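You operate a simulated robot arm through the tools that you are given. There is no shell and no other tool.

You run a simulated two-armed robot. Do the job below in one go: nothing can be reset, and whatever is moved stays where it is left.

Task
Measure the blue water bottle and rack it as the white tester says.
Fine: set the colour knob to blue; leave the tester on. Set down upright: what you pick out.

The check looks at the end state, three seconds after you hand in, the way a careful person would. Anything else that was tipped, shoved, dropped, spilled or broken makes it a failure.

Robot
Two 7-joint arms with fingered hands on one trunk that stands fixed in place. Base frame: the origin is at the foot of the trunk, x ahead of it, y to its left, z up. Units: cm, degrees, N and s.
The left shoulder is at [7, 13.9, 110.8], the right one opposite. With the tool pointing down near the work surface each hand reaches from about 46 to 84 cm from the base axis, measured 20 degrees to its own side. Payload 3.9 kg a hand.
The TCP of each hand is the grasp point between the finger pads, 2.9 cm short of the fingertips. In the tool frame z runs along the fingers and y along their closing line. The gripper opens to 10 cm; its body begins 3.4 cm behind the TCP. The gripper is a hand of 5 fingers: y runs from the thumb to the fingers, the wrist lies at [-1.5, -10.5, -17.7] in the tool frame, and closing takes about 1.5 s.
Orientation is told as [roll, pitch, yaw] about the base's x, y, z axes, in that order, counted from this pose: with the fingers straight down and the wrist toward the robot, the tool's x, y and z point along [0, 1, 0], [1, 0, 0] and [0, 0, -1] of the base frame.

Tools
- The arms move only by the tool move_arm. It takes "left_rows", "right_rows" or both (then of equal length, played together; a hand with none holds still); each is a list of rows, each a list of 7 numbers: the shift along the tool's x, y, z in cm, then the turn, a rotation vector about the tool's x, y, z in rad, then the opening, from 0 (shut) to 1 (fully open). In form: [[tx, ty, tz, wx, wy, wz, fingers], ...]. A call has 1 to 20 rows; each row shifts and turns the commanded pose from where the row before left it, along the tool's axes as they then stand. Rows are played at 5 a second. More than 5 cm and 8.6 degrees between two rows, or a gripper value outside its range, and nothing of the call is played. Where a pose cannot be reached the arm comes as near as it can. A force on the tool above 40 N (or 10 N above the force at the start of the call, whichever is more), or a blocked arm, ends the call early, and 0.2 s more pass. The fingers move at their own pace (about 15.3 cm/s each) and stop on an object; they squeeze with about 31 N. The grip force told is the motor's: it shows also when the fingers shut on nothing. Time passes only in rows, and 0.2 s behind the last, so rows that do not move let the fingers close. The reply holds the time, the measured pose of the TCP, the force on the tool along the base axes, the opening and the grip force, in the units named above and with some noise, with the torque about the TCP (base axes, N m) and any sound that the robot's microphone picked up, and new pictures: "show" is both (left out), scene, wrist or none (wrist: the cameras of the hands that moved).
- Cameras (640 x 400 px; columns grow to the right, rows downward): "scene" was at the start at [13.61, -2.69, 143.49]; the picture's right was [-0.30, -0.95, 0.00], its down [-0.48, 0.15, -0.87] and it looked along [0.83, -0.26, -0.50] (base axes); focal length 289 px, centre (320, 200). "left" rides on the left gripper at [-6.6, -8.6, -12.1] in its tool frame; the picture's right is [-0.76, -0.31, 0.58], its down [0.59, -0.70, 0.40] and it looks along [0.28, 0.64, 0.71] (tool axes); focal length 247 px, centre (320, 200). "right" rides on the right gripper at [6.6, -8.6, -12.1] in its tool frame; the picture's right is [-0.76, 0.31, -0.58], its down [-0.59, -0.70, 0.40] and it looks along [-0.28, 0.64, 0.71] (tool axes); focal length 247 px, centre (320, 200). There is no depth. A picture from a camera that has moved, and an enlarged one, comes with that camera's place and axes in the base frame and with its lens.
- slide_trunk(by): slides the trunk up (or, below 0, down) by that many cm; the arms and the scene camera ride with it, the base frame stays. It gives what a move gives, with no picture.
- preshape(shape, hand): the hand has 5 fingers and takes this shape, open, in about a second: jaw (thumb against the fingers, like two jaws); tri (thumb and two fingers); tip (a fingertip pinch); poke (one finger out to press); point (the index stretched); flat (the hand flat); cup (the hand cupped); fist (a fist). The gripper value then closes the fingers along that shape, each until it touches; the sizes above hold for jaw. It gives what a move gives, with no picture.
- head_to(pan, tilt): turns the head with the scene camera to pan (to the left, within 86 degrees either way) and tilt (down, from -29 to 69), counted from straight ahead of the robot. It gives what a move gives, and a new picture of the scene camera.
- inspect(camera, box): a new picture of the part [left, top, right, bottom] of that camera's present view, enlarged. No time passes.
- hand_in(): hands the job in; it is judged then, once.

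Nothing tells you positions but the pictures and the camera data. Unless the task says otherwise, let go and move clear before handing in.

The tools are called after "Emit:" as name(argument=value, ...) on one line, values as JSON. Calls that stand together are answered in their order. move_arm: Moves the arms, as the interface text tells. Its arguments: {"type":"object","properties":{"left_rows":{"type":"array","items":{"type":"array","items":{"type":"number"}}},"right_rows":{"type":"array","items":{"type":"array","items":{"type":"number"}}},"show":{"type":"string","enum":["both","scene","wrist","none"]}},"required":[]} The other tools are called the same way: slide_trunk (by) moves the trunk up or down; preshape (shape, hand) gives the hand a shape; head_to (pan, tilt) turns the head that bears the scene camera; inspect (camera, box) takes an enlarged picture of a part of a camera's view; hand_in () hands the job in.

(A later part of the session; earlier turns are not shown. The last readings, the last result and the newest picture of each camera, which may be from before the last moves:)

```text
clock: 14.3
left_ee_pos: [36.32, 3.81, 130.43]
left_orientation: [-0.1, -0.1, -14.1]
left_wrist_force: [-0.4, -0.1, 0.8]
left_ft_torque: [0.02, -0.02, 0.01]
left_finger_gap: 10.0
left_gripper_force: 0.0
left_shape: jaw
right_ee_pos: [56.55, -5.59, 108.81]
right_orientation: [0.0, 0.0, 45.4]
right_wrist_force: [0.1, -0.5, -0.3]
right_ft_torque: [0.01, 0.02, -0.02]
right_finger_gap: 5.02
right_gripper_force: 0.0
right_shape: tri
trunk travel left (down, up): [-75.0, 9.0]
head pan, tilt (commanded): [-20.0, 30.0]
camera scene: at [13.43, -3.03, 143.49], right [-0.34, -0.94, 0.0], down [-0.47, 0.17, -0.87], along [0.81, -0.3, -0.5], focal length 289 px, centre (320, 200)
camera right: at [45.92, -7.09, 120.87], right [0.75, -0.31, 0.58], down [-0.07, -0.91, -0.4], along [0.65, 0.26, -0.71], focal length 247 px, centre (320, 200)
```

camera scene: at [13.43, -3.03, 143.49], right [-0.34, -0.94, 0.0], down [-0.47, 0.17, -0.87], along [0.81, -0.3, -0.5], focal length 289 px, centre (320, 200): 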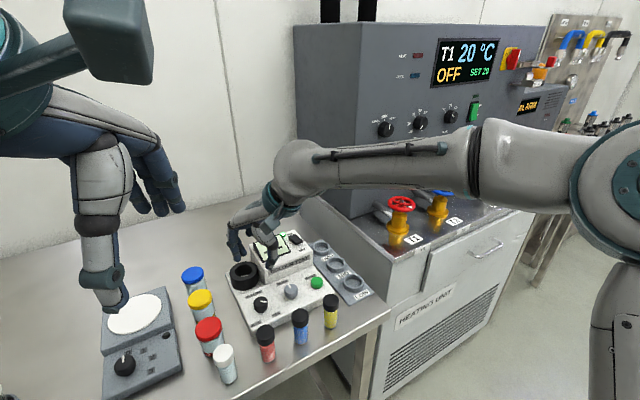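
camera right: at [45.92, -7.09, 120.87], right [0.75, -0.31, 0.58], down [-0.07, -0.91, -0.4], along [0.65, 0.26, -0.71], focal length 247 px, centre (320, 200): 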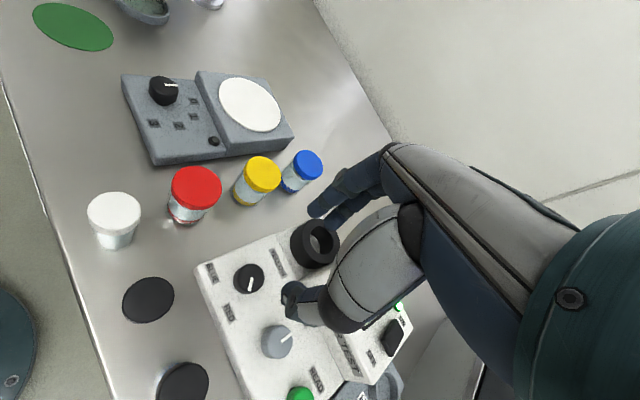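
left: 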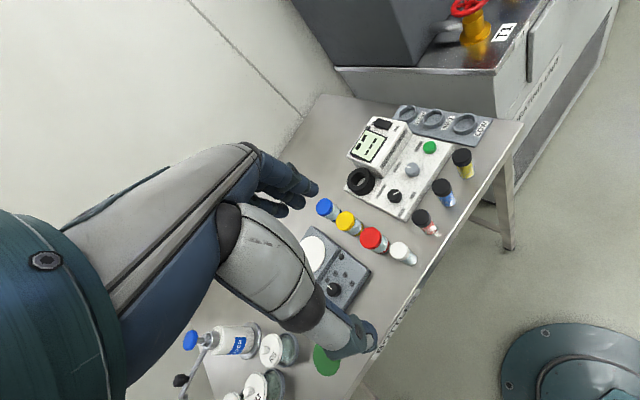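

The hand reaches a yaw of 45° comfortably. The panel is at z≈92.8 and the knob top at 95.1, so I'll lower to TCP z≈96.3 around the knob with the fingers half open.

Emit:
move_arm(right_rows=[[0.1, 0.15, 3.5, 0, 0, 0, 0.5], [0, 0, 3.5, 0, 0, 0, 0.5], [0, 0, 3, 0, 0, 0, 0.5], [0, 0, 2, 0, 0, 0, 0.5], [0, 0, 0, 0, 0, 0, 0.5]], show="both")

Emit:
inspect(camera="scene", box=[200, 220, 350, 330])

Emit:
inspect(camera="right", box=[200, 180, 400, 360])

```text
clock: 15.6
left_ee_pos: [36.39, 3.84, 130.44]
left_orientation: [-0.1, -0.1, -14.1]
left_wrist_force: [0.5, 0.1, 0.8]
left_ft_torque: [-0.02, -0.01, 0.0]
left_finger_gap: 9.99
left_gripper_force: 0.1
left_shape: jaw
right_ee_pos: [56.4, -5.43, 96.76]
right_orientation: [-0.1, 0.0, 45.3]
right_wrist_force: [-0.3, 1.0, -0.2]
right_ft_torque: [0.03, 0.01, 0.0]
right_finger_gap: 5.05
right_gripper_force: 0.1
right_shape: tri
trunk travel left (down, up): [-75.0, 9.0]
head pan, tilt (commanded): [-20.0, 30.0]
camera scene: at [13.44, -3.07, 143.49], right [-0.34, -0.94, 0.0], down [-0.47, 0.17, -0.87], along [0.81, -0.3, -0.5], focal length 289 px, centre (320, 200)
camera right: at [45.82, -6.94, 108.83], right [0.75, -0.31, 0.58], down [-0.07, -0.91, -0.4], along [0.65, 0.26, -0.71], focal length 247 px, centre (320, 200)
```

scene: 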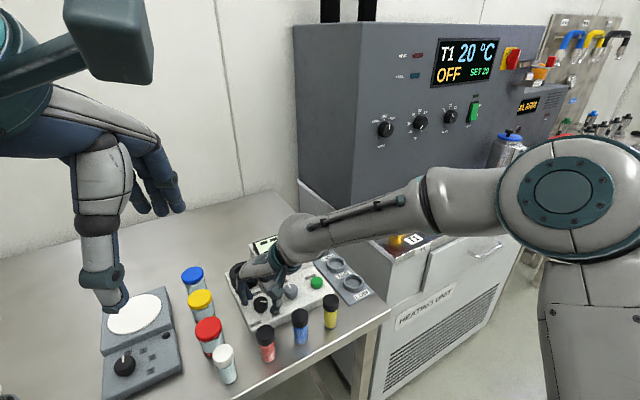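
right: 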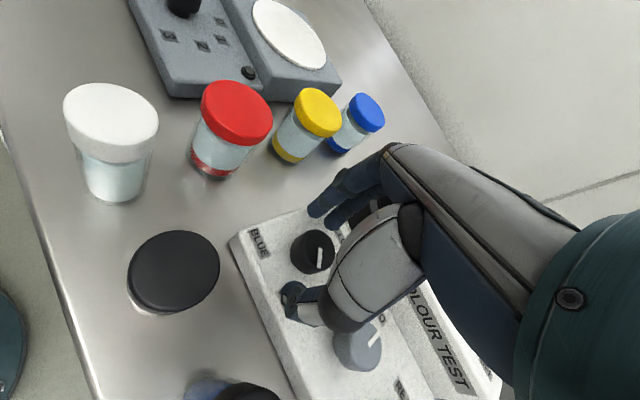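

```text
3.64 times, centred on (275, 275) of scene
camera zoom: at [13.44, -3.07, 143.49], right [-0.34, -0.94, 0.0], down [-0.47, 0.17, -0.87], along [0.81, -0.3, -0.5], focal length 1051 px, centre (484, -73)
```

zoom: 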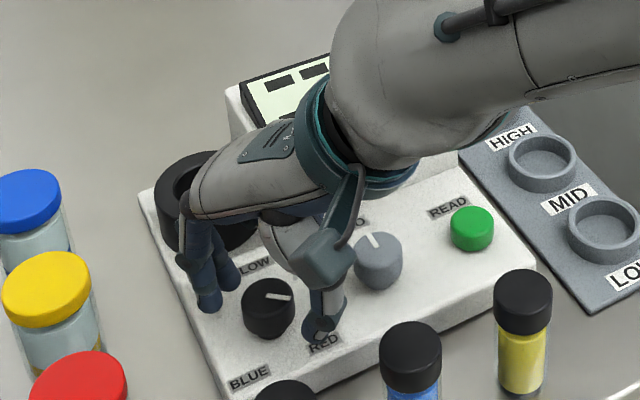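

```text
2.22 times, centred on (300, 270) of right
camera zoom: at [45.82, -6.94, 108.83], right [0.75, -0.31, 0.58], down [-0.07, -0.91, -0.4], along [0.65, 0.26, -0.71], focal length 549 px, centre (364, 44)
```

zoom: 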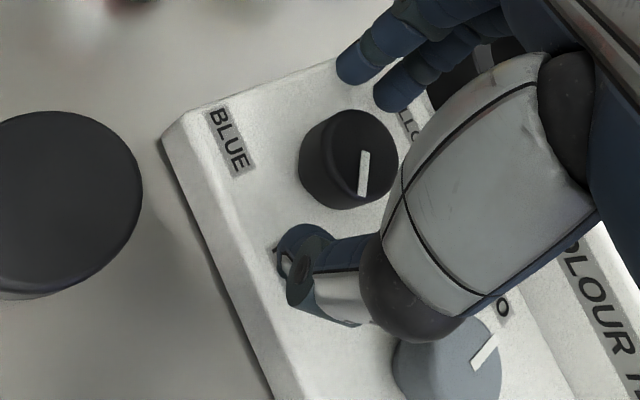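

The knob is centred between the thumb and two fingers. I'll lower slightly and close on it.

Emit:
move_arm(right_rows=[[0, 0, 0.5, 0, 0, 0, 0.5], [0, 0, 0, 0, 0, 0, 0.35], [0, 0, 0, 0, 0, 0, 0.25], [0, 0, 0, 0, 0, 0, 0.15], [0, 0, 0, 0, 0, 0, 0.1], [0, 0, 0, 0, 0, 0, 0.1]], show="wrist")

Emit:
inspect(camera="scene", box=[200, 220, 350, 330])

```text
clock: 16.9
left_ee_pos: [36.48, 3.93, 130.53]
left_orientation: [-0.1, 0.0, -14.1]
left_wrist_force: [-0.1, 0.3, -0.1]
left_ft_torque: [0.01, -0.03, 0.03]
left_finger_gap: 9.98
left_gripper_force: 0.1
left_shape: jaw
right_ee_pos: [56.45, -5.55, 96.24]
right_orientation: [-0.1, 0.0, 45.4]
right_wrist_force: [-0.1, 1.6, -2.2]
right_ft_torque: [0.07, -0.01, 0.01]
right_finger_gap: 2.09
right_gripper_force: 30.8
right_shape: tri
trunk travel left (down, up): [-75.0, 9.0]
head pan, tilt (commanded): [-20.0, 30.0]
camera right: at [45.85, -6.96, 108.33], right [0.75, -0.31, 0.58], down [-0.08, -0.91, -0.4], along [0.65, 0.26, -0.71], focal length 247 px, centre (320, 200)
```

right: 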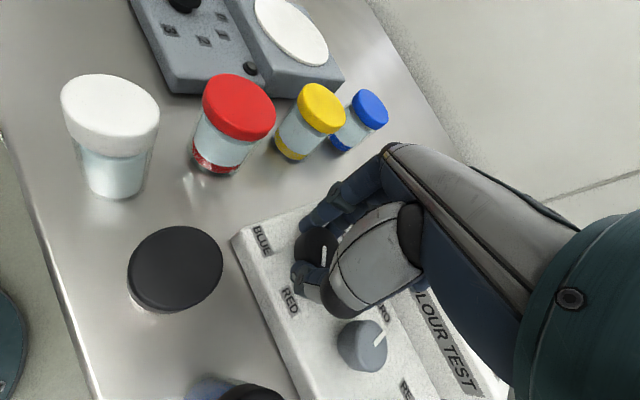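

```text
3.64 times, centred on (275, 275) of scene
camera zoom: at [13.5, -3.07, 143.48], right [-0.34, -0.94, 0.0], down [-0.47, 0.17, -0.87], along [0.81, -0.3, -0.5], focal length 1051 px, centre (484, -73)
```

zoom: 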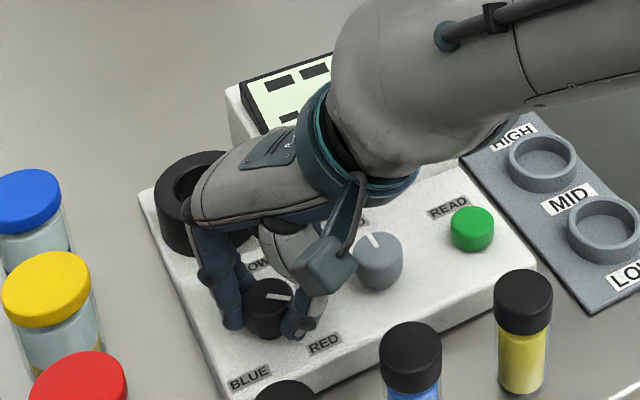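

The knob is gripped firmly. I'll try a small clockwise turn and check whether the knob follows.

Emit:
move_arm(right_rows=[[0, 0, 0, 0, 0, 0.1, 0.1], [0, 0, 0, 0, 0, 0.1, 0.1], [0, 0, 0, 0, 0, 0.1, 0.1], [0, 0, 0, 0, 0, 0, 0.1]], show="wrist")

Emit:
inspect(camera="scene", box=[200, 220, 350, 330])

```text
clock: 17.9
left_ee_pos: [36.34, 3.86, 130.3]
left_orientation: [-0.1, -0.1, -14.1]
left_wrist_force: [-0.3, 0.3, -0.6]
left_ft_torque: [-0.01, 0.0, 0.01]
left_finger_gap: 9.99
left_gripper_force: 0.0
left_shape: jaw
right_ee_pos: [56.43, -5.31, 96.35]
right_orientation: [0.0, 0.0, 28.1]
right_wrist_force: [-7.8, 9.8, -6.8]
right_ft_torque: [0.29, 0.1, 0.22]
right_finger_gap: 2.0
right_gripper_force: 30.9
right_shape: tri
trunk travel left (down, up): [-75.0, 9.0]
head pan, tilt (commanded): [-20.0, 30.0]
camera right: at [45.82, -3.53, 108.34], right [0.63, -0.52, 0.58], down [-0.34, -0.85, -0.4], along [0.7, 0.05, -0.71], focal length 247 px, centre (320, 200)
```

right: 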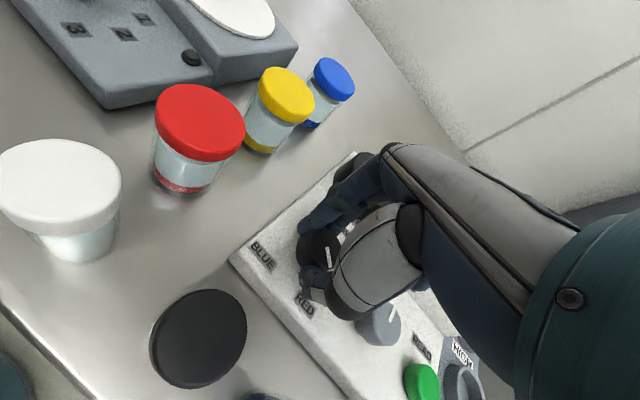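

```text
3.64 times, centred on (275, 275) of scene
camera zoom: at [13.41, -2.93, 143.49], right [-0.34, -0.94, 0.0], down [-0.47, 0.17, -0.87], along [0.81, -0.3, -0.5], focal length 1051 px, centre (484, -73)
```

zoom: 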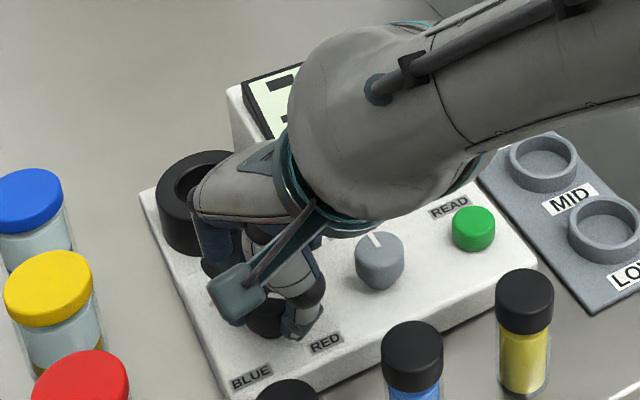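

Emit:
inspect(camera="right", box=[230, 200, 400, 340])

```text
2.86 times, centred on (315, 270) of right
camera zoom: at [45.82, -3.53, 108.34], right [0.63, -0.52, 0.58], down [-0.34, -0.85, -0.4], along [0.7, 0.05, -0.71], focal length 706 px, centre (334, 0)
```

zoom: 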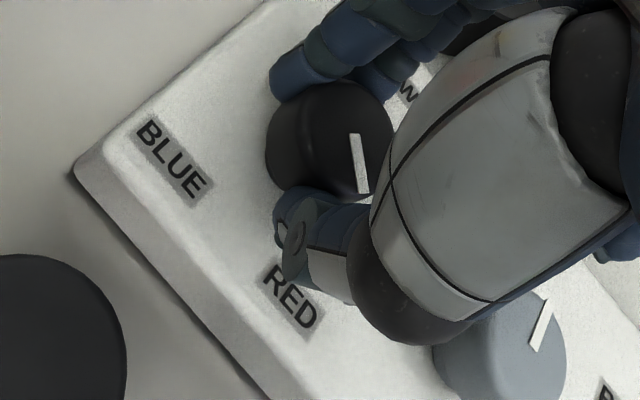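

The knob barely followed (about 6° of 17°) and the torque built up, so clockwise looks like an end stop beyond RED. I'll turn the other way, through YELLOW, and check that it follows.

Emit:
move_arm(right_rows=[[0, 0, 0, 0, 0, -0.1, 0.1], [0, 0, 0, 0, 0, -0.1, 0.1], [0, 0, 0, 0, 0, -0.1, 0.1], [0, 0, 0, 0, 0, -0.1, 0.1], [0, 0, 0, 0, 0, -0.1, 0.1], [0, 0, 0, 0, 0, -0.1, 0.1], [0, 0, 0, 0, 0, 0, 0.1]], show="wrist")

Emit:
inspect(camera="right", box=[230, 200, 400, 340])

Emit:
inspect(camera="scene", box=[200, 220, 350, 330])

```text
clock: 19.6
left_ee_pos: [36.42, 3.75, 130.44]
left_orientation: [0.0, -0.1, -14.2]
left_wrist_force: [-0.4, -0.1, -0.3]
left_ft_torque: [0.01, 0.0, 0.0]
left_finger_gap: 10.0
left_gripper_force: 0.1
left_shape: jaw
right_ee_pos: [56.67, -5.55, 96.19]
right_orientation: [-0.1, 0.0, 62.6]
right_wrist_force: [-3.4, -1.9, -2.3]
right_ft_torque: [-0.06, 0.11, 0.0]
right_finger_gap: 2.03
right_gripper_force: 31.1
right_shape: tri
trunk travel left (down, up): [-75.0, 9.0]
head pan, tilt (commanded): [-20.0, 30.0]
camera right: at [46.86, -10.14, 108.34], right [0.81, -0.08, 0.58], down [0.2, -0.9, -0.4], along [0.55, 0.44, -0.71], focal length 247 px, centre (320, 200)
```

right: 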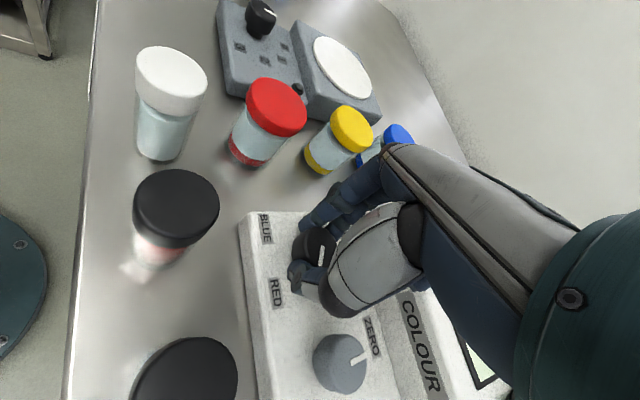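

```text
2.86 times, centred on (315, 270) of right
camera zoom: at [46.86, -10.14, 108.34], right [0.81, -0.08, 0.58], down [0.2, -0.9, -0.4], along [0.55, 0.44, -0.71], focal length 706 px, centre (334, 0)
```

zoom: 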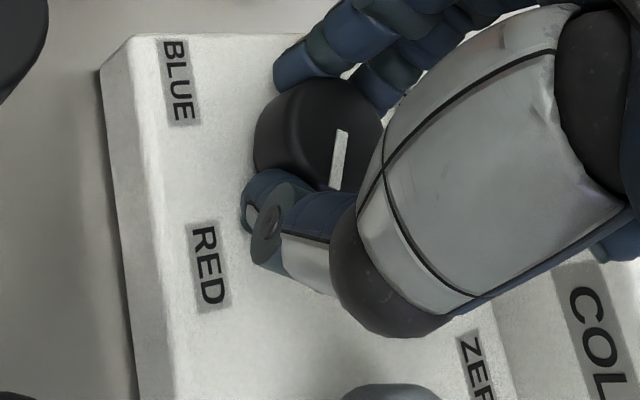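

```text
3.64 times, centred on (275, 275) of scene
camera zoom: at [13.44, -3.1, 143.49], right [-0.34, -0.94, 0.0], down [-0.47, 0.17, -0.87], along [0.81, -0.3, -0.5], focal length 1051 px, centre (484, -73)
```

zoom: 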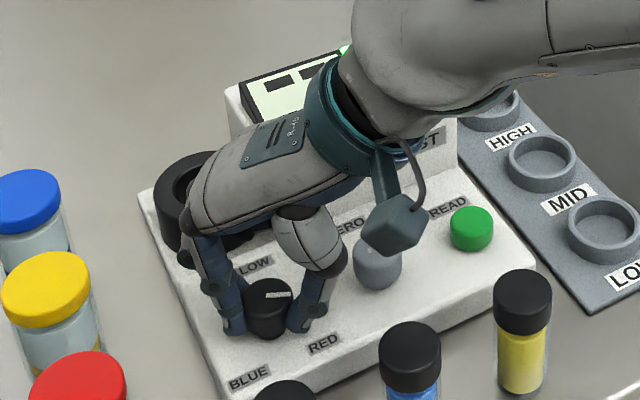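

Now the knob pointer is near -25° (it was about -40°) and torque is near zero, so counter-clockwise it moves. I'll keep turning that way and track it.

Emit:
move_arm(right_rows=[[0, 0, 0, 0, 0, -0.1, 0.1], [0, 0, 0, 0, 0, -0.1, 0.1], [0, 0, 0, 0, 0, -0.1, 0.1], [0, 0, 0, 0, 0, -0.1, 0.1], [0, 0, 0, 0, 0, -0.1, 0.1], [0, 0, 0, 0, 0, -0.1, 0.1], [0, 0, 0, 0, 0, 0, 0.1]], show="wrist")

Emit:
inspect(camera="right", box=[230, 200, 400, 340])

Emit:
inspect(camera="scene", box=[200, 220, 350, 330])

```text
clock: 21.1
left_ee_pos: [36.38, 3.68, 130.48]
left_orientation: [0.0, -0.1, -14.2]
left_wrist_force: [0.6, -0.3, -0.2]
left_ft_torque: [0.0, -0.04, 0.0]
left_finger_gap: 9.97
left_gripper_force: 0.0
left_shape: jaw
right_ee_pos: [56.66, -5.56, 96.39]
right_orientation: [-0.1, 0.1, 96.9]
right_wrist_force: [-2.2, -6.1, -0.5]
right_ft_torque: [-0.15, 0.06, 0.02]
right_finger_gap: 2.03
right_gripper_force: 30.6
right_shape: tri
trunk travel left (down, up): [-75.0, 9.0]
head pan, tilt (commanded): [-20.0, 30.0]
camera right: at [51.16, -14.94, 108.33], right [0.71, 0.4, 0.58], down [0.67, -0.63, -0.4], along [0.21, 0.67, -0.71], focal length 247 px, centre (320, 200)
```

right: 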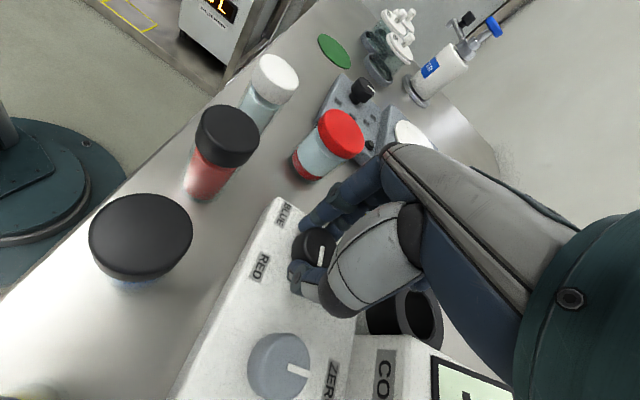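

```text
2.86 times, centred on (315, 270) of right
camera zoom: at [51.16, -14.94, 108.33], right [0.71, 0.4, 0.58], down [0.67, -0.63, -0.4], along [0.21, 0.67, -0.71], focal length 706 px, centre (334, 0)
```

zoom: 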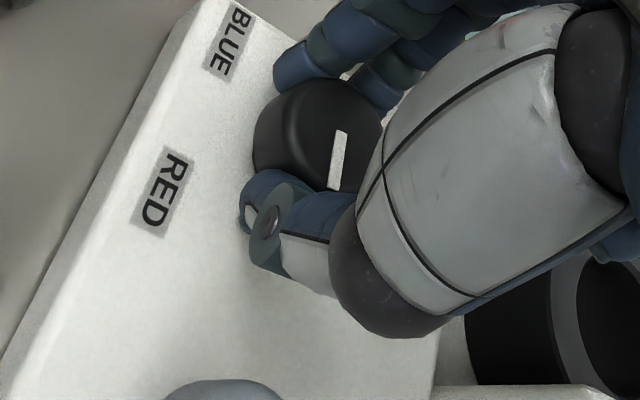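

```text
3.64 times, centred on (275, 275) of scene
camera zoom: at [13.44, -3.22, 143.49], right [-0.34, -0.94, 0.0], down [-0.47, 0.17, -0.87], along [0.81, -0.3, -0.5], focal length 1051 px, centre (484, -73)
```

zoom: 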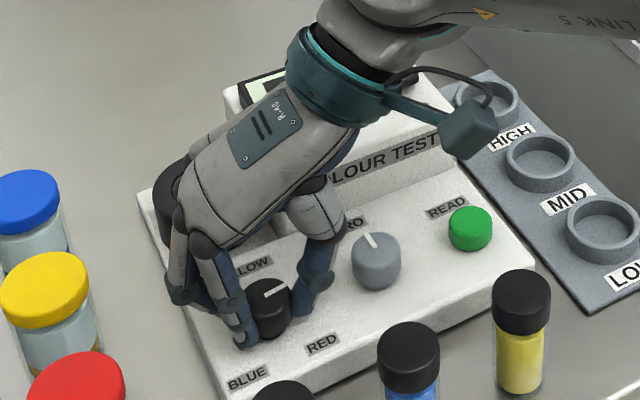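

The knob now follows one-to-one and has reached about +9°. I'll turn on a bit further before taking a new grip.

Emit:
move_arm(right_rows=[[0, 0, 0, 0, 0, -0.1, 0.1], [0, 0, 0, 0, 0, -0.1, 0.1], [0, 0, 0, 0, 0, -0.1, 0.1], [0, 0, 0, 0, 0, -0.1, 0.1], [0, 0, 0, 0, 0, 0, 0.1]], show="both")

Emit:
inspect(camera="right", box=[230, 200, 400, 340])

```text
clock: 22.4
left_ee_pos: [36.39, 3.69, 130.4]
left_orientation: [0.0, -0.2, -14.2]
left_wrist_force: [-0.5, 0.7, 0.4]
left_ft_torque: [0.0, 0.0, 0.03]
left_finger_gap: 9.96
left_gripper_force: 0.0
left_shape: jaw
right_ee_pos: [56.69, -5.62, 96.15]
right_orientation: [-0.1, 0.0, 120.0]
right_wrist_force: [-0.5, -8.1, 2.9]
right_ft_torque: [-0.23, -0.02, -0.02]
right_finger_gap: 2.05
right_gripper_force: 31.1
right_shape: tri
trunk travel left (down, up): [-75.0, 9.0]
head pan, tilt (commanded): [-20.0, 30.0]
camera scene: at [13.45, -3.25, 143.49], right [-0.34, -0.94, 0.0], down [-0.47, 0.17, -0.87], along [0.81, -0.3, -0.5], focal length 289 px, centre (320, 200)
camera right: at [55.27, -16.34, 108.32], right [0.5, 0.64, 0.58], down [0.86, -0.32, -0.4], along [-0.07, 0.7, -0.71], focal length 247 px, centre (320, 200)
```

scene: 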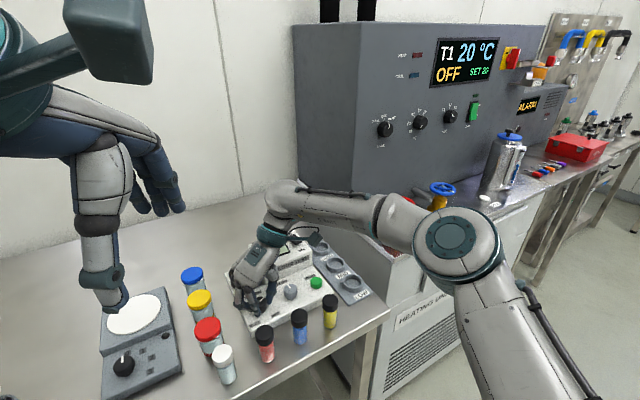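
right: 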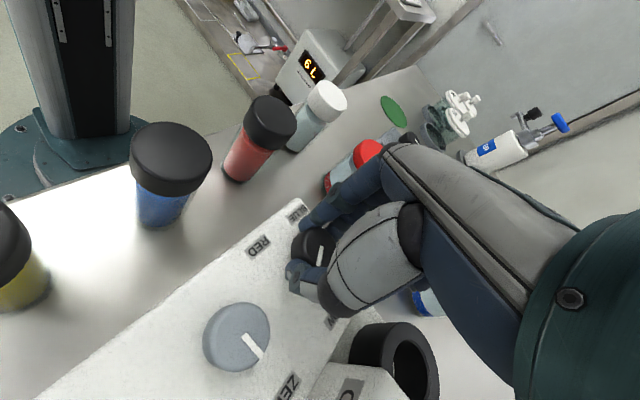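

```text
2.86 times, centred on (315, 270) of right
camera zoom: at [55.27, -16.34, 108.32], right [0.5, 0.64, 0.58], down [0.86, -0.32, -0.4], along [-0.07, 0.7, -0.71], focal length 706 px, centre (334, 0)
```

zoom: 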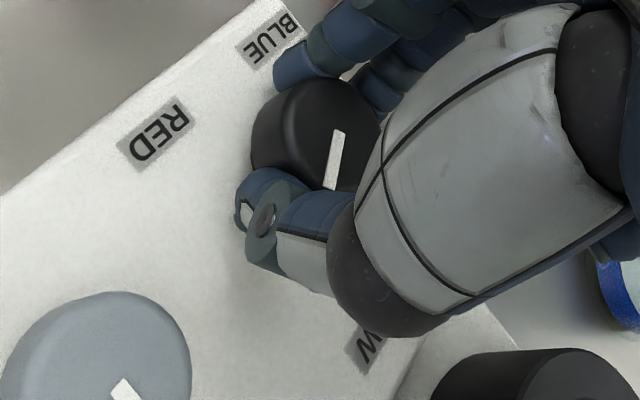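

The knob is at about +32° and still follows freely. I'll open, lift clear, swing the hand back clockwise, and take a fresh grip for a long stroke.

Emit:
move_arm(right_rows=[[0, 0, 0, 0, 0, 0, 0.3], [0, 0, 0, 0, 0, 0, 0.5], [0, 0, 0, 0, 0, 0, 0.5], [0, 0, -3, 0, 0, 0, 0.5], [0, 0, -3, 0, 0, 0, 0.5], [0, 0, 0, 0, 0, 0, 0.5]], show="none")

Emit:
move_arm(right_rows=[[0, 0, 0, 0, 0, 0.14, 0.5], [0, 0, 0, 0, 0, 0.14, 0.5], [0, 0, 0, 0, 0, 0.14, 0.5], [0, 0, 0, 0, 0, 0.14, 0.5], [0, 0, 0, 0, 0, 0.14, 0.5], [0, 0, 0, 0, 0, 0.14, 0.5], [0, 0, 0, 0, 0, 0.14, 0.5], [0, 0, 0, 0, 0, 0.14, 0.5], [0, 0, 0, 0, 0, 0.14, 0.5], [0, 0, 0, 0, 0, 0.14, 0.5], [0, 0, 0, 0, 0, 0.14, 0.5], [0, 0, 0, 0, 0, 0.14, 0.5], [0, 0, 0, 0, 0, 0.14, 0.5], [0, 0, 0, 0, 0, 0, 0.5]], show="both")

```text
clock: 23.8
left_ee_pos: [36.51, 3.82, 130.23]
left_orientation: [0.1, 0.0, -14.2]
left_wrist_force: [-0.3, -0.1, 0.7]
left_ft_torque: [-0.03, -0.04, -0.02]
left_finger_gap: 9.97
left_gripper_force: 0.1
left_shape: jaw
right_ee_pos: [56.81, -5.35, 102.43]
right_orientation: [0.0, 0.0, 119.8]
right_wrist_force: [0.2, -0.2, 0.5]
right_ft_torque: [0.02, 0.0, 0.01]
right_finger_gap: 4.99
right_gripper_force: 0.1
right_shape: tri
trunk travel left (down, up): [-75.0, 9.0]
head pan, tilt (commanded): [-20.0, 30.0]
```

```text
clock: 26.8
left_ee_pos: [36.44, 3.62, 130.36]
left_orientation: [0.0, -0.1, -14.2]
left_wrist_force: [-0.1, -0.1, 0.7]
left_ft_torque: [0.03, 0.01, -0.02]
left_finger_gap: 9.99
left_gripper_force: 0.0
left_shape: jaw
right_ee_pos: [56.64, -5.51, 102.31]
right_orientation: [0.0, 0.0, 15.5]
right_wrist_force: [0.2, -0.3, -0.1]
right_ft_torque: [0.03, 0.0, -0.01]
right_finger_gap: 4.98
right_gripper_force: 0.0
right_shape: tri
trunk travel left (down, up): [-75.0, 9.0]
head pan, tilt (commanded): [-20.0, 30.0]
camera scene: at [13.51, -3.16, 143.48], right [-0.34, -0.94, 0.0], down [-0.47, 0.17, -0.87], along [0.81, -0.3, -0.5], focal length 289 px, centre (320, 200)
camera right: at [46.74, -1.5, 114.3], right [0.5, -0.65, 0.58], down [-0.52, -0.75, -0.4], along [0.69, -0.1, -0.71], focal length 247 px, centre (320, 200)
```

scene: 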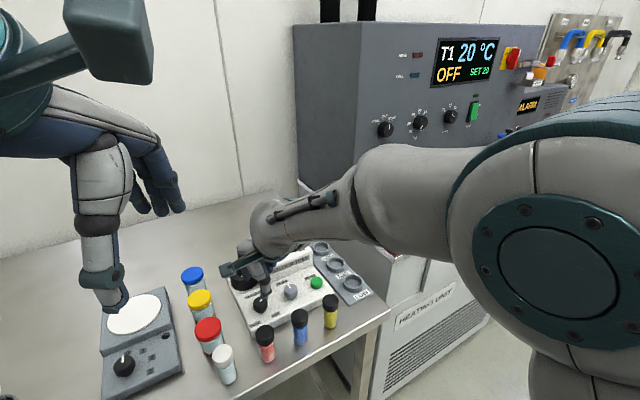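
right: 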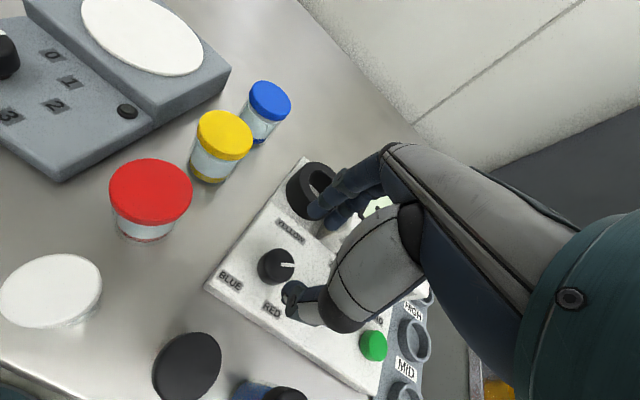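

Emit:
inspect(camera="right", box=[200, 200, 340, 330])

Emit:
inspect(camera="scene", box=[200, 220, 350, 330])

```text
3.08 times, centred on (270, 265) of right
camera zoom: at [46.74, -1.5, 114.3], right [0.5, -0.65, 0.58], down [-0.52, -0.75, -0.4], along [0.69, -0.1, -0.71], focal length 760 px, centre (474, 0)
```

zoom: 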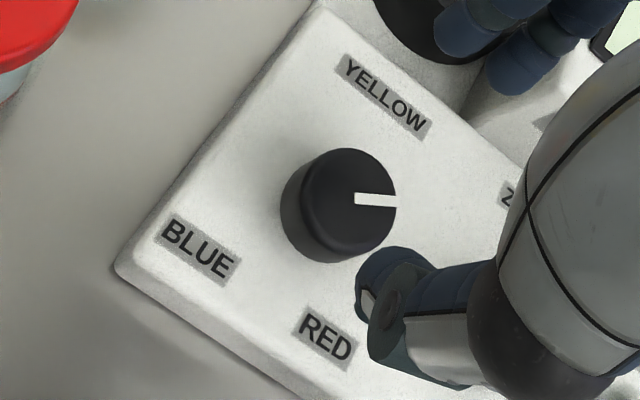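

```text
3.64 times, centred on (275, 275) of scene
camera zoom: at [13.51, -3.16, 143.48], right [-0.34, -0.94, 0.0], down [-0.47, 0.17, -0.87], along [0.81, -0.3, -0.5], focal length 1051 px, centre (484, -73)
```

zoom: 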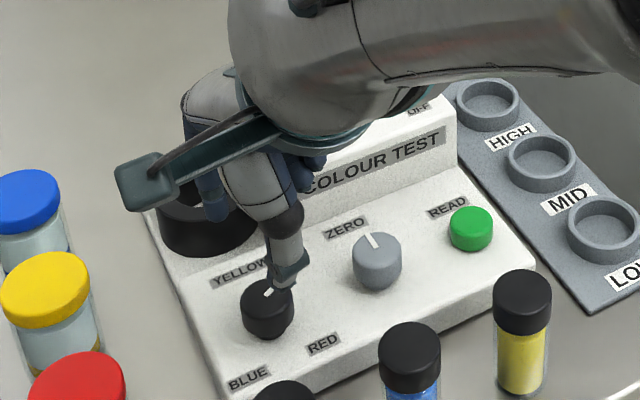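

The pointer is at about +33° as computed. I'll swing back a bit more, lower, and grip again.

Emit:
move_arm(right_rows=[[0, 0, 0, 0, 0, 0.14, 0.5], [0, 0, 0, 0, 0, 0.14, 0.5], [0, 0, 0, 0, 0, 0.14, 0.5], [0, 0, 2.5, 0, 0, 0, 0.5], [0, 0, 2.5, 0, 0, 0, 0.5], [0, 0, 1.0, 0, 0, 0, 0.5], [0, 0, 0, 0, 0, 0, 0.5]], show="wrist")

Emit:
inspect(camera="scene", box=[200, 220, 350, 330])

Emit:
inspect(camera="right", box=[230, 180, 400, 340])

```text
clock: 28.4
left_ee_pos: [36.57, 3.8, 130.4]
left_orientation: [-0.1, -0.1, -14.2]
left_wrist_force: [0.4, 0.2, 0.3]
left_ft_torque: [-0.04, 0.0, -0.01]
left_finger_gap: 9.98
left_gripper_force: 0.0
left_shape: jaw
right_ee_pos: [57.03, -5.38, 97.83]
right_orientation: [2.9, -0.6, -9.2]
right_wrist_force: [0.6, 0.0, 0.4]
right_ft_torque: [0.05, 0.02, 0.04]
right_finger_gap: 4.98
right_gripper_force: 0.1
right_shape: tri
trunk travel left (down, up): [-75.0, 9.0]
head pan, tilt (commanded): [-20.0, 30.0]
camera right: at [49.5, 1.85, 110.16], right [0.17, -0.82, 0.54], down [-0.78, -0.45, -0.43], along [0.6, -0.35, -0.72], focal length 247 px, centre (320, 200)
```

right: 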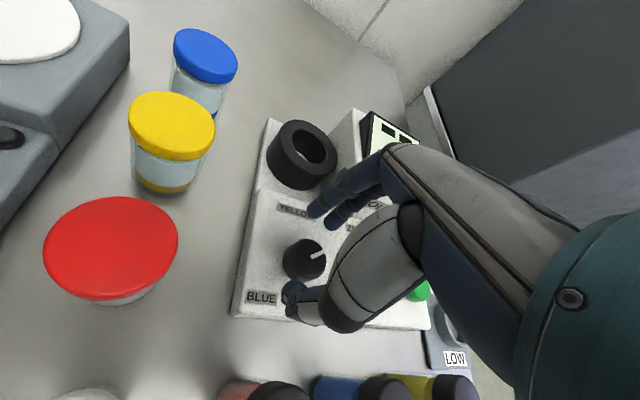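

```text
3.64 times, centred on (275, 275) of scene
camera zoom: at [13.46, -3.04, 143.49], right [-0.34, -0.94, 0.0], down [-0.47, 0.17, -0.87], along [0.81, -0.3, -0.5], focal length 1051 px, centre (484, -73)
```

zoom: 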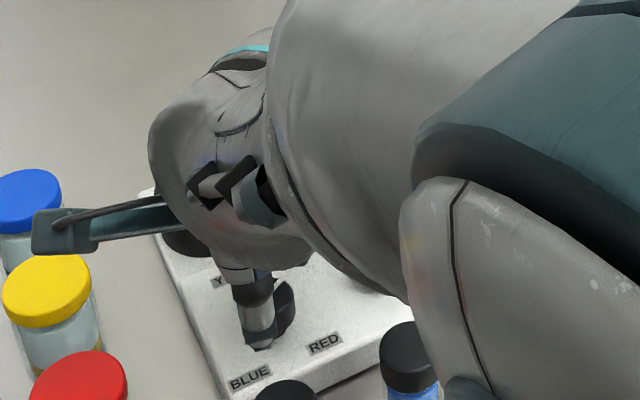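

```text
2.50 times, centred on (315, 260) of right
camera zoom: at [49.5, 1.85, 110.16], right [0.17, -0.82, 0.54], down [-0.78, -0.45, -0.43], along [0.6, -0.35, -0.72], focal length 617 px, centre (332, 50)
```

zoom: 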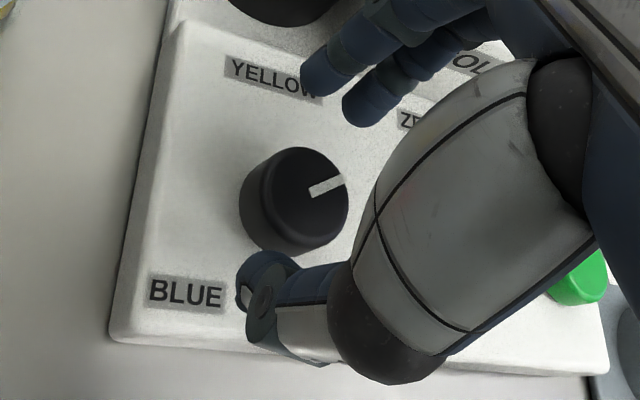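

The arm is near its limit at this yaw, stopping short and tilting. I'll lift a little, swing to about yaw 24 and grip there instead.

Emit:
move_arm(right_rows=[[0, 0, -3, 0, 0, 0, 0.5], [0, 0, 0, 0, 0, -0.14, 0.5], [0, 0, 0, 0, 0, -0.14, 0.5], [0, 0, 0, 0, 0, -0.14, 0.5], [0, 0, 0, 0, 0, -0.14, 0.5], [0, 0, 3, 0, 0, 0, 0.5], [0, 0, 0, 0, 0, 0, 0.5]], show="wrist")

Emit:
inspect(camera="right", box=[230, 180, 400, 340])

```text
clock: 29.9
left_ee_pos: [36.28, 3.79, 130.34]
left_orientation: [0.0, -0.1, -14.3]
left_wrist_force: [0.5, 0.5, 1.0]
left_ft_torque: [-0.01, 0.02, 0.06]
left_finger_gap: 9.96
left_gripper_force: 0.1
left_shape: jaw
right_ee_pos: [56.56, -5.36, 96.25]
right_orientation: [-0.2, -0.2, 23.6]
right_wrist_force: [-0.9, -0.7, 0.1]
right_ft_torque: [0.0, 0.0, 0.0]
right_finger_gap: 5.0
right_gripper_force: 0.0
right_shape: tri
trunk travel left (down, up): [-75.0, 9.0]
head pan, tilt (commanded): [-20.0, 30.0]
camera right: at [46.04, -2.84, 108.29], right [0.58, -0.57, 0.58], down [-0.41, -0.82, -0.4], along [0.7, 0.0, -0.71], focal length 247 px, centre (320, 200)
```

right: 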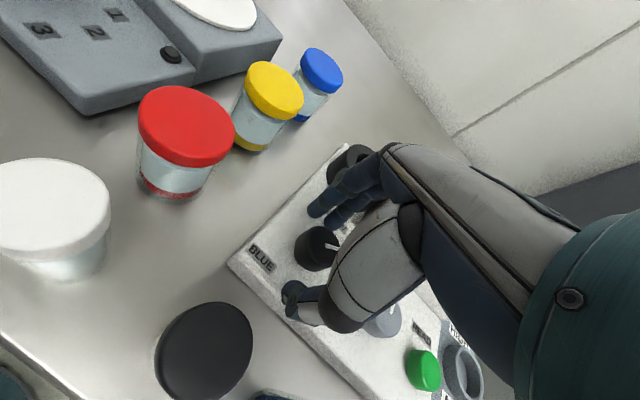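

```text
2.50 times, centred on (315, 260) of right
camera zoom: at [46.04, -2.84, 108.29], right [0.58, -0.57, 0.58], down [-0.41, -0.82, -0.4], along [0.7, 0.0, -0.71], focal length 617 px, centre (332, 50)
```

zoom: 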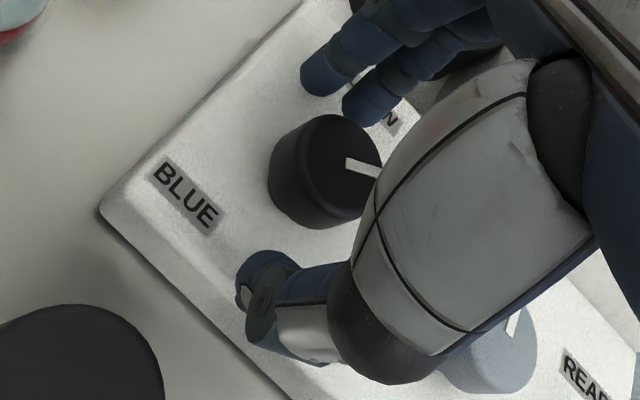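

Now it's in position and level. I'll grip and turn counter-clockwise about 96°.

Emit:
move_arm(right_rows=[[0, 0, 0, 0, 0, 0, 0.3], [0, 0, 0, 0, 0, 0, 0.1], [0, 0, 0, 0, 0, 0, 0.1], [0, 0, 0, 0, 0, 0, 0.1], [0, 0, 0, 0, 0, -0.12, 0.1], [0, 0, 0, 0, 0, -0.12, 0.1], [0, 0, 0, 0, 0, -0.12, 0.1], [0, 0, 0, 0, 0, -0.12, 0.1], [0, 0, 0, 0, 0, -0.12, 0.1], [0, 0, 0, 0, 0, -0.12, 0.1], [0, 0, 0, 0, 0, 0, 0.1]], show="wrist")

Emit:
inspect(camera="right", box=[230, 180, 400, 340])

```text
clock: 32.4
left_ee_pos: [36.48, 3.75, 130.33]
left_orientation: [0.0, 0.0, -14.3]
left_wrist_force: [-0.2, -0.7, 1.0]
left_ft_torque: [0.0, 0.02, -0.03]
left_finger_gap: 9.96
left_gripper_force: 0.1
left_shape: jaw
right_ee_pos: [56.51, -5.63, 96.17]
right_orientation: [-0.1, 0.0, 64.8]
right_wrist_force: [-3.6, -2.7, -6.8]
right_ft_torque: [-0.09, 0.07, -0.01]
right_finger_gap: 1.91
right_gripper_force: 30.6
right_shape: tri
trunk travel left (down, up): [-75.0, 9.0]
head pan, tilt (commanded): [-20.0, 30.0]
camera right: at [47.08, -10.56, 108.31], right [0.82, -0.04, 0.58], down [0.24, -0.89, -0.4], along [0.53, 0.46, -0.71], focal length 247 px, centre (320, 200)
```

right: 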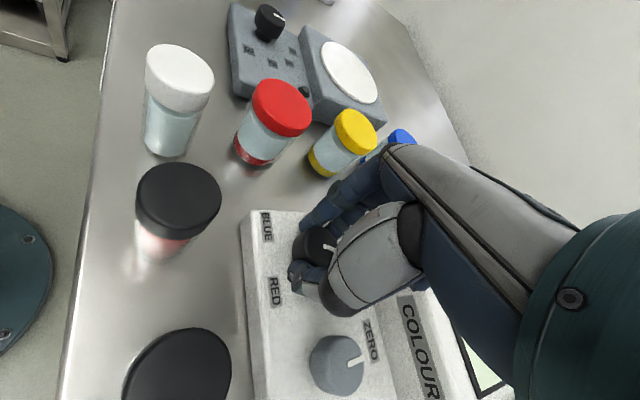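

```text
2.50 times, centred on (315, 260) of right
camera zoom: at [47.08, -10.56, 108.31], right [0.82, -0.04, 0.58], down [0.24, -0.89, -0.4], along [0.53, 0.46, -0.71], focal length 617 px, centre (332, 50)
```

zoom: 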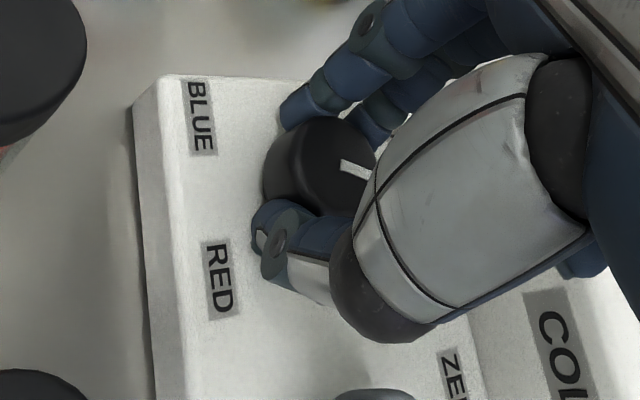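

The knob is now near +69°, following well. I'll continue the stroke.

Emit:
move_arm(right_rows=[[0, 0, 0, 0, 0, -0.12, 0.1], [0, 0, 0, 0, 0, -0.12, 0.1], [0, 0, 0, 0, 0, -0.12, 0.1], [0, 0, 0, 0, 0, -0.12, 0.1], [0, 0, 0, 0, 0, -0.12, 0.1], [0, 0, 0, 0, 0, -0.12, 0.1], [0, 0, 0, 0, 0, -0.12, 0.1], [0, 0, 0, 0, 0, -0.12, 0.1], [0, 0, 0, 0, 0, 0, 0.1]], show="wrist")

Emit:
inspect(camera="right", box=[230, 180, 400, 340])

Emit:
inspect(camera="scene", box=[200, 220, 350, 330])

```text
clock: 34.4
left_ee_pos: [36.49, 3.67, 130.33]
left_orientation: [0.0, 0.0, -14.3]
left_wrist_force: [-0.1, 0.6, -0.2]
left_ft_torque: [-0.01, -0.01, 0.01]
left_finger_gap: 10.01
left_gripper_force: 0.2
left_shape: jaw
right_ee_pos: [56.76, -5.68, 96.2]
right_orientation: [-0.1, 0.0, 119.9]
right_wrist_force: [-2.1, -6.3, -4.6]
right_ft_torque: [-0.15, 0.02, -0.01]
right_finger_gap: 1.86
right_gripper_force: 30.9
right_shape: tri
trunk travel left (down, up): [-75.0, 9.0]
head pan, tilt (commanded): [-20.0, 30.0]
camera right: at [55.34, -16.33, 108.3], right [0.5, 0.64, 0.58], down [0.86, -0.32, -0.4], along [-0.07, 0.7, -0.71], focal length 247 px, centre (320, 200)
```

right: 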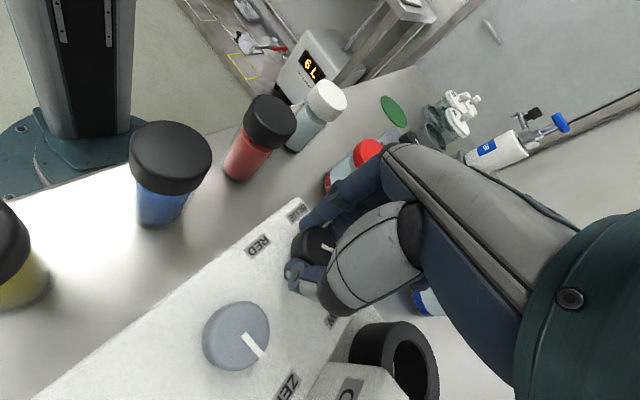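

```text
2.50 times, centred on (315, 260) of right
camera zoom: at [55.34, -16.33, 108.3], right [0.5, 0.64, 0.58], down [0.86, -0.32, -0.4], along [-0.07, 0.7, -0.71], focal length 617 px, centre (332, 50)
```

zoom: 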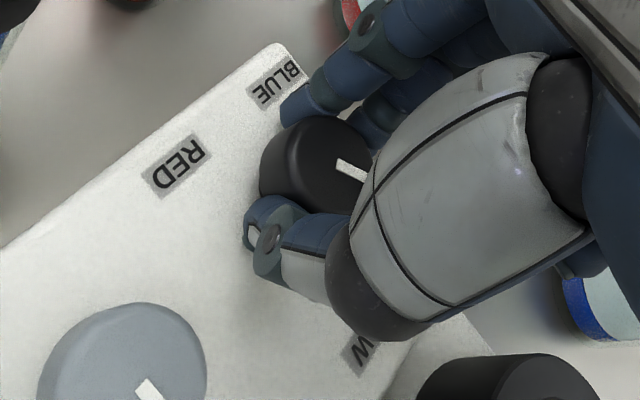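

```text
3.64 times, centred on (275, 275) of scene
camera zoom: at [13.51, -3.2, 143.48], right [-0.34, -0.94, 0.0], down [-0.47, 0.17, -0.87], along [0.81, -0.3, -0.5], focal length 1051 px, centre (484, -73)
```

zoom: 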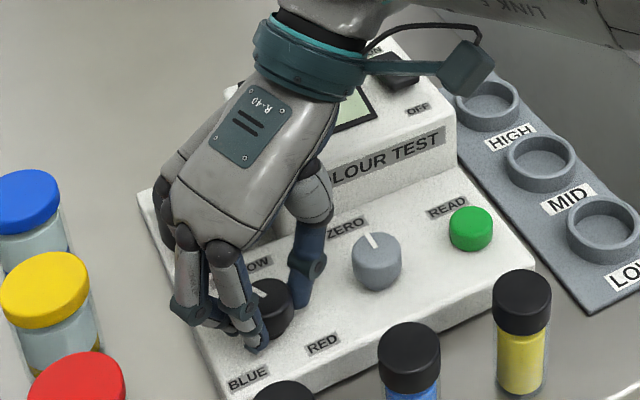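

The knob is at about 124°. One more stroke is needed, so I'll release, lift, swing back and regrip.

Emit:
move_arm(right_rows=[[0, 0, 0, 0, 0, 0, 0.3], [0, 0, 0, 0, 0, 0, 0.5], [0, 0, 0, 0, 0, 0, 0.5], [0, 0, -3, 0, 0, 0, 0.5], [0, 0, -3, 0, 0, 0, 0.5], [0, 0, 0, 0, 0, 0.14, 0.5], [0, 0, 0, 0, 0, 0.14, 0.5], [0, 0, 0, 0, 0, 0.14, 0.5], [0, 0, 0, 0, 0, 0.14, 0.5], [0, 0, 0, 0, 0, 0.14, 0.5], [0, 0, 0, 0, 0, 0.14, 0.5], [0, 0, 0, 0, 0, 0.14, 0.5], [0, 0, 0, 0, 0, 0.14, 0.5], [0, 0, 0, 0, 0, 0.14, 0.5], [0, 0, 0, 0, 0, 0.14, 0.5], [0, 0, 0, 0, 0, 0.14, 0.5], [0, 0, 0, 0, 0, 0.14, 0.5], [0, 0, 0, 0, 0, 0, 0.5]], show="wrist")

Emit:
inspect(camera="right", box=[200, 180, 370, 340])

```text
clock: 38.1
left_ee_pos: [36.37, 3.68, 130.44]
left_orientation: [0.0, 0.1, -14.2]
left_wrist_force: [0.8, -1.3, -0.1]
left_ft_torque: [-0.02, 0.0, -0.03]
left_finger_gap: 9.97
left_gripper_force: 0.1
left_shape: jaw
right_ee_pos: [56.63, -5.66, 102.24]
right_orientation: [0.1, -0.1, 23.6]
right_wrist_force: [-0.6, -0.3, -0.8]
right_ft_torque: [-0.04, 0.02, 0.03]
right_finger_gap: 4.97
right_gripper_force: 0.1
right_shape: tri
trunk travel left (down, up): [-75.0, 9.0]
head pan, tilt (commanded): [-20.0, 30.0]
camera right: at [46.2, -2.99, 114.29], right [0.58, -0.57, 0.58], down [-0.41, -0.82, -0.4], along [0.7, 0.0, -0.71], focal length 247 px, centre (320, 200)
```

right: 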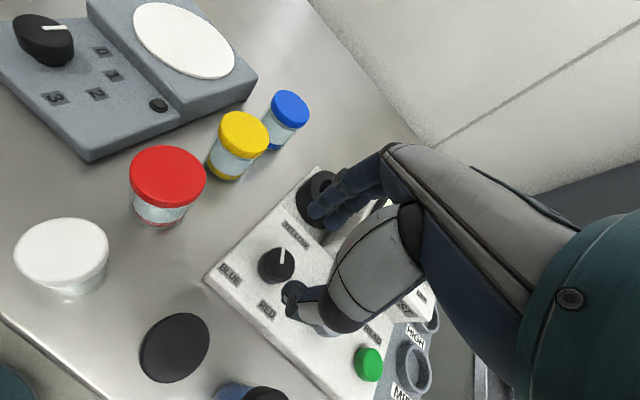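

```text
2.50 times, centred on (285, 260) of right
camera zoom: at [46.2, -2.99, 114.29], right [0.58, -0.57, 0.58], down [-0.41, -0.82, -0.4], along [0.7, 0.0, -0.71], focal length 617 px, centre (408, 50)
```

zoom: 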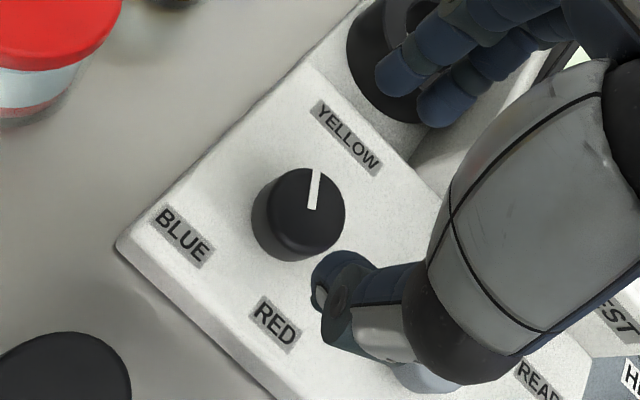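

The pointer is just past YELLOW. I'll lower, grip, and turn counter-clockwise toward BLUE.

Emit:
move_arm(right_rows=[[0, 0, 3, 0, 0, 0, 0.5], [0, 0, 3, 0, 0, 0, 0.5], [0, 0, 0, 0, 0, 0, 0.3], [0, 0, 0, 0, 0, 0, 0.1], [0, 0, 0, 0, 0, 0, 0.1], [0, 0, 0, 0, 0, 0, 0.1], [0, 0, 0, 0, 0, -0.12, 0.1], [0, 0, 0, 0, 0, -0.12, 0.1], [0, 0, 0, 0, 0, -0.12, 0.1], [0, 0, 0, 0, 0, -0.12, 0.1], [0, 0, 0, 0, 0, -0.12, 0.1], [0, 0, 0, 0, 0, -0.12, 0.1], [0, 0, 0, 0, 0, -0.12, 0.1], [0, 0, 0, 0, 0, -0.12, 0.1], [0, 0, 0, 0, 0, -0.12, 0.1], [0, 0, 0, 0, 0, -0.12, 0.1], [0, 0, 0, 0, 0, 0, 0.1]], show="wrist")

Emit:
inspect(camera="right", box=[230, 180, 400, 340])

Emit:
inspect(camera="scene", box=[200, 220, 350, 330])

```text
clock: 41.8
left_ee_pos: [36.42, 3.66, 130.34]
left_orientation: [0.0, -0.1, -14.2]
left_wrist_force: [0.0, 0.3, -1.0]
left_ft_torque: [0.02, 0.03, 0.02]
left_finger_gap: 9.98
left_gripper_force: 0.1
left_shape: jaw
right_ee_pos: [56.52, -5.55, 96.28]
right_orientation: [-0.1, -0.1, 92.5]
right_wrist_force: [2.4, -8.2, 0.6]
right_ft_torque: [-0.23, -0.04, -0.04]
right_finger_gap: 1.87
right_gripper_force: 31.2
right_shape: tri
trunk travel left (down, up): [-75.0, 9.0]
head pan, tilt (commanded): [-20.0, 30.0]
camera right: at [50.52, -14.48, 108.29], right [0.74, 0.34, 0.58], down [0.62, -0.68, -0.4], along [0.26, 0.65, -0.71], focal length 247 px, centre (320, 200)
```

right: 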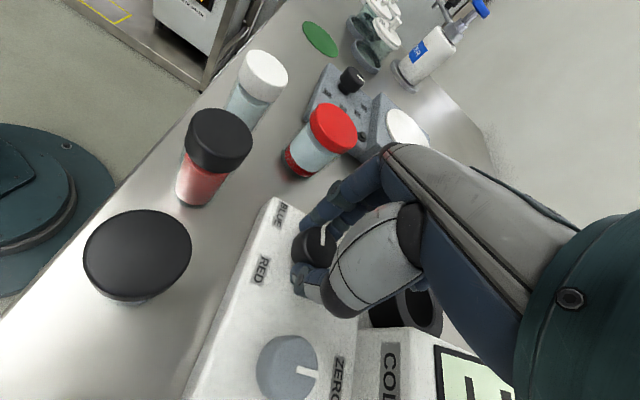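

```text
2.50 times, centred on (315, 260) of right
camera zoom: at [50.52, -14.48, 108.29], right [0.74, 0.34, 0.58], down [0.62, -0.68, -0.4], along [0.26, 0.65, -0.71], focal length 617 px, centre (332, 50)
```

zoom: 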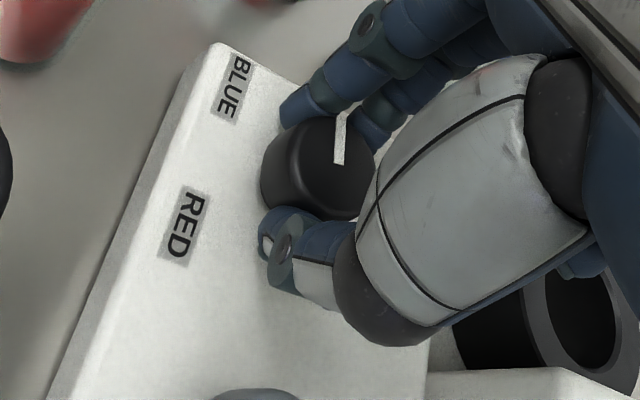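

```text
3.64 times, centred on (275, 275) of scene
camera zoom: at [13.52, -3.27, 143.48], right [-0.34, -0.94, 0.0], down [-0.47, 0.17, -0.87], along [0.81, -0.3, -0.5], focal length 1051 px, centre (484, -73)
```

zoom: 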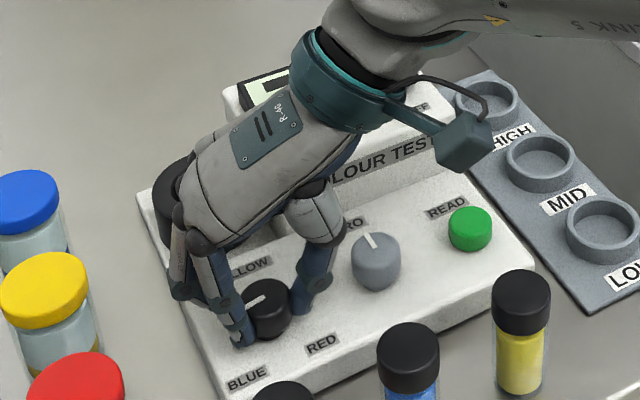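

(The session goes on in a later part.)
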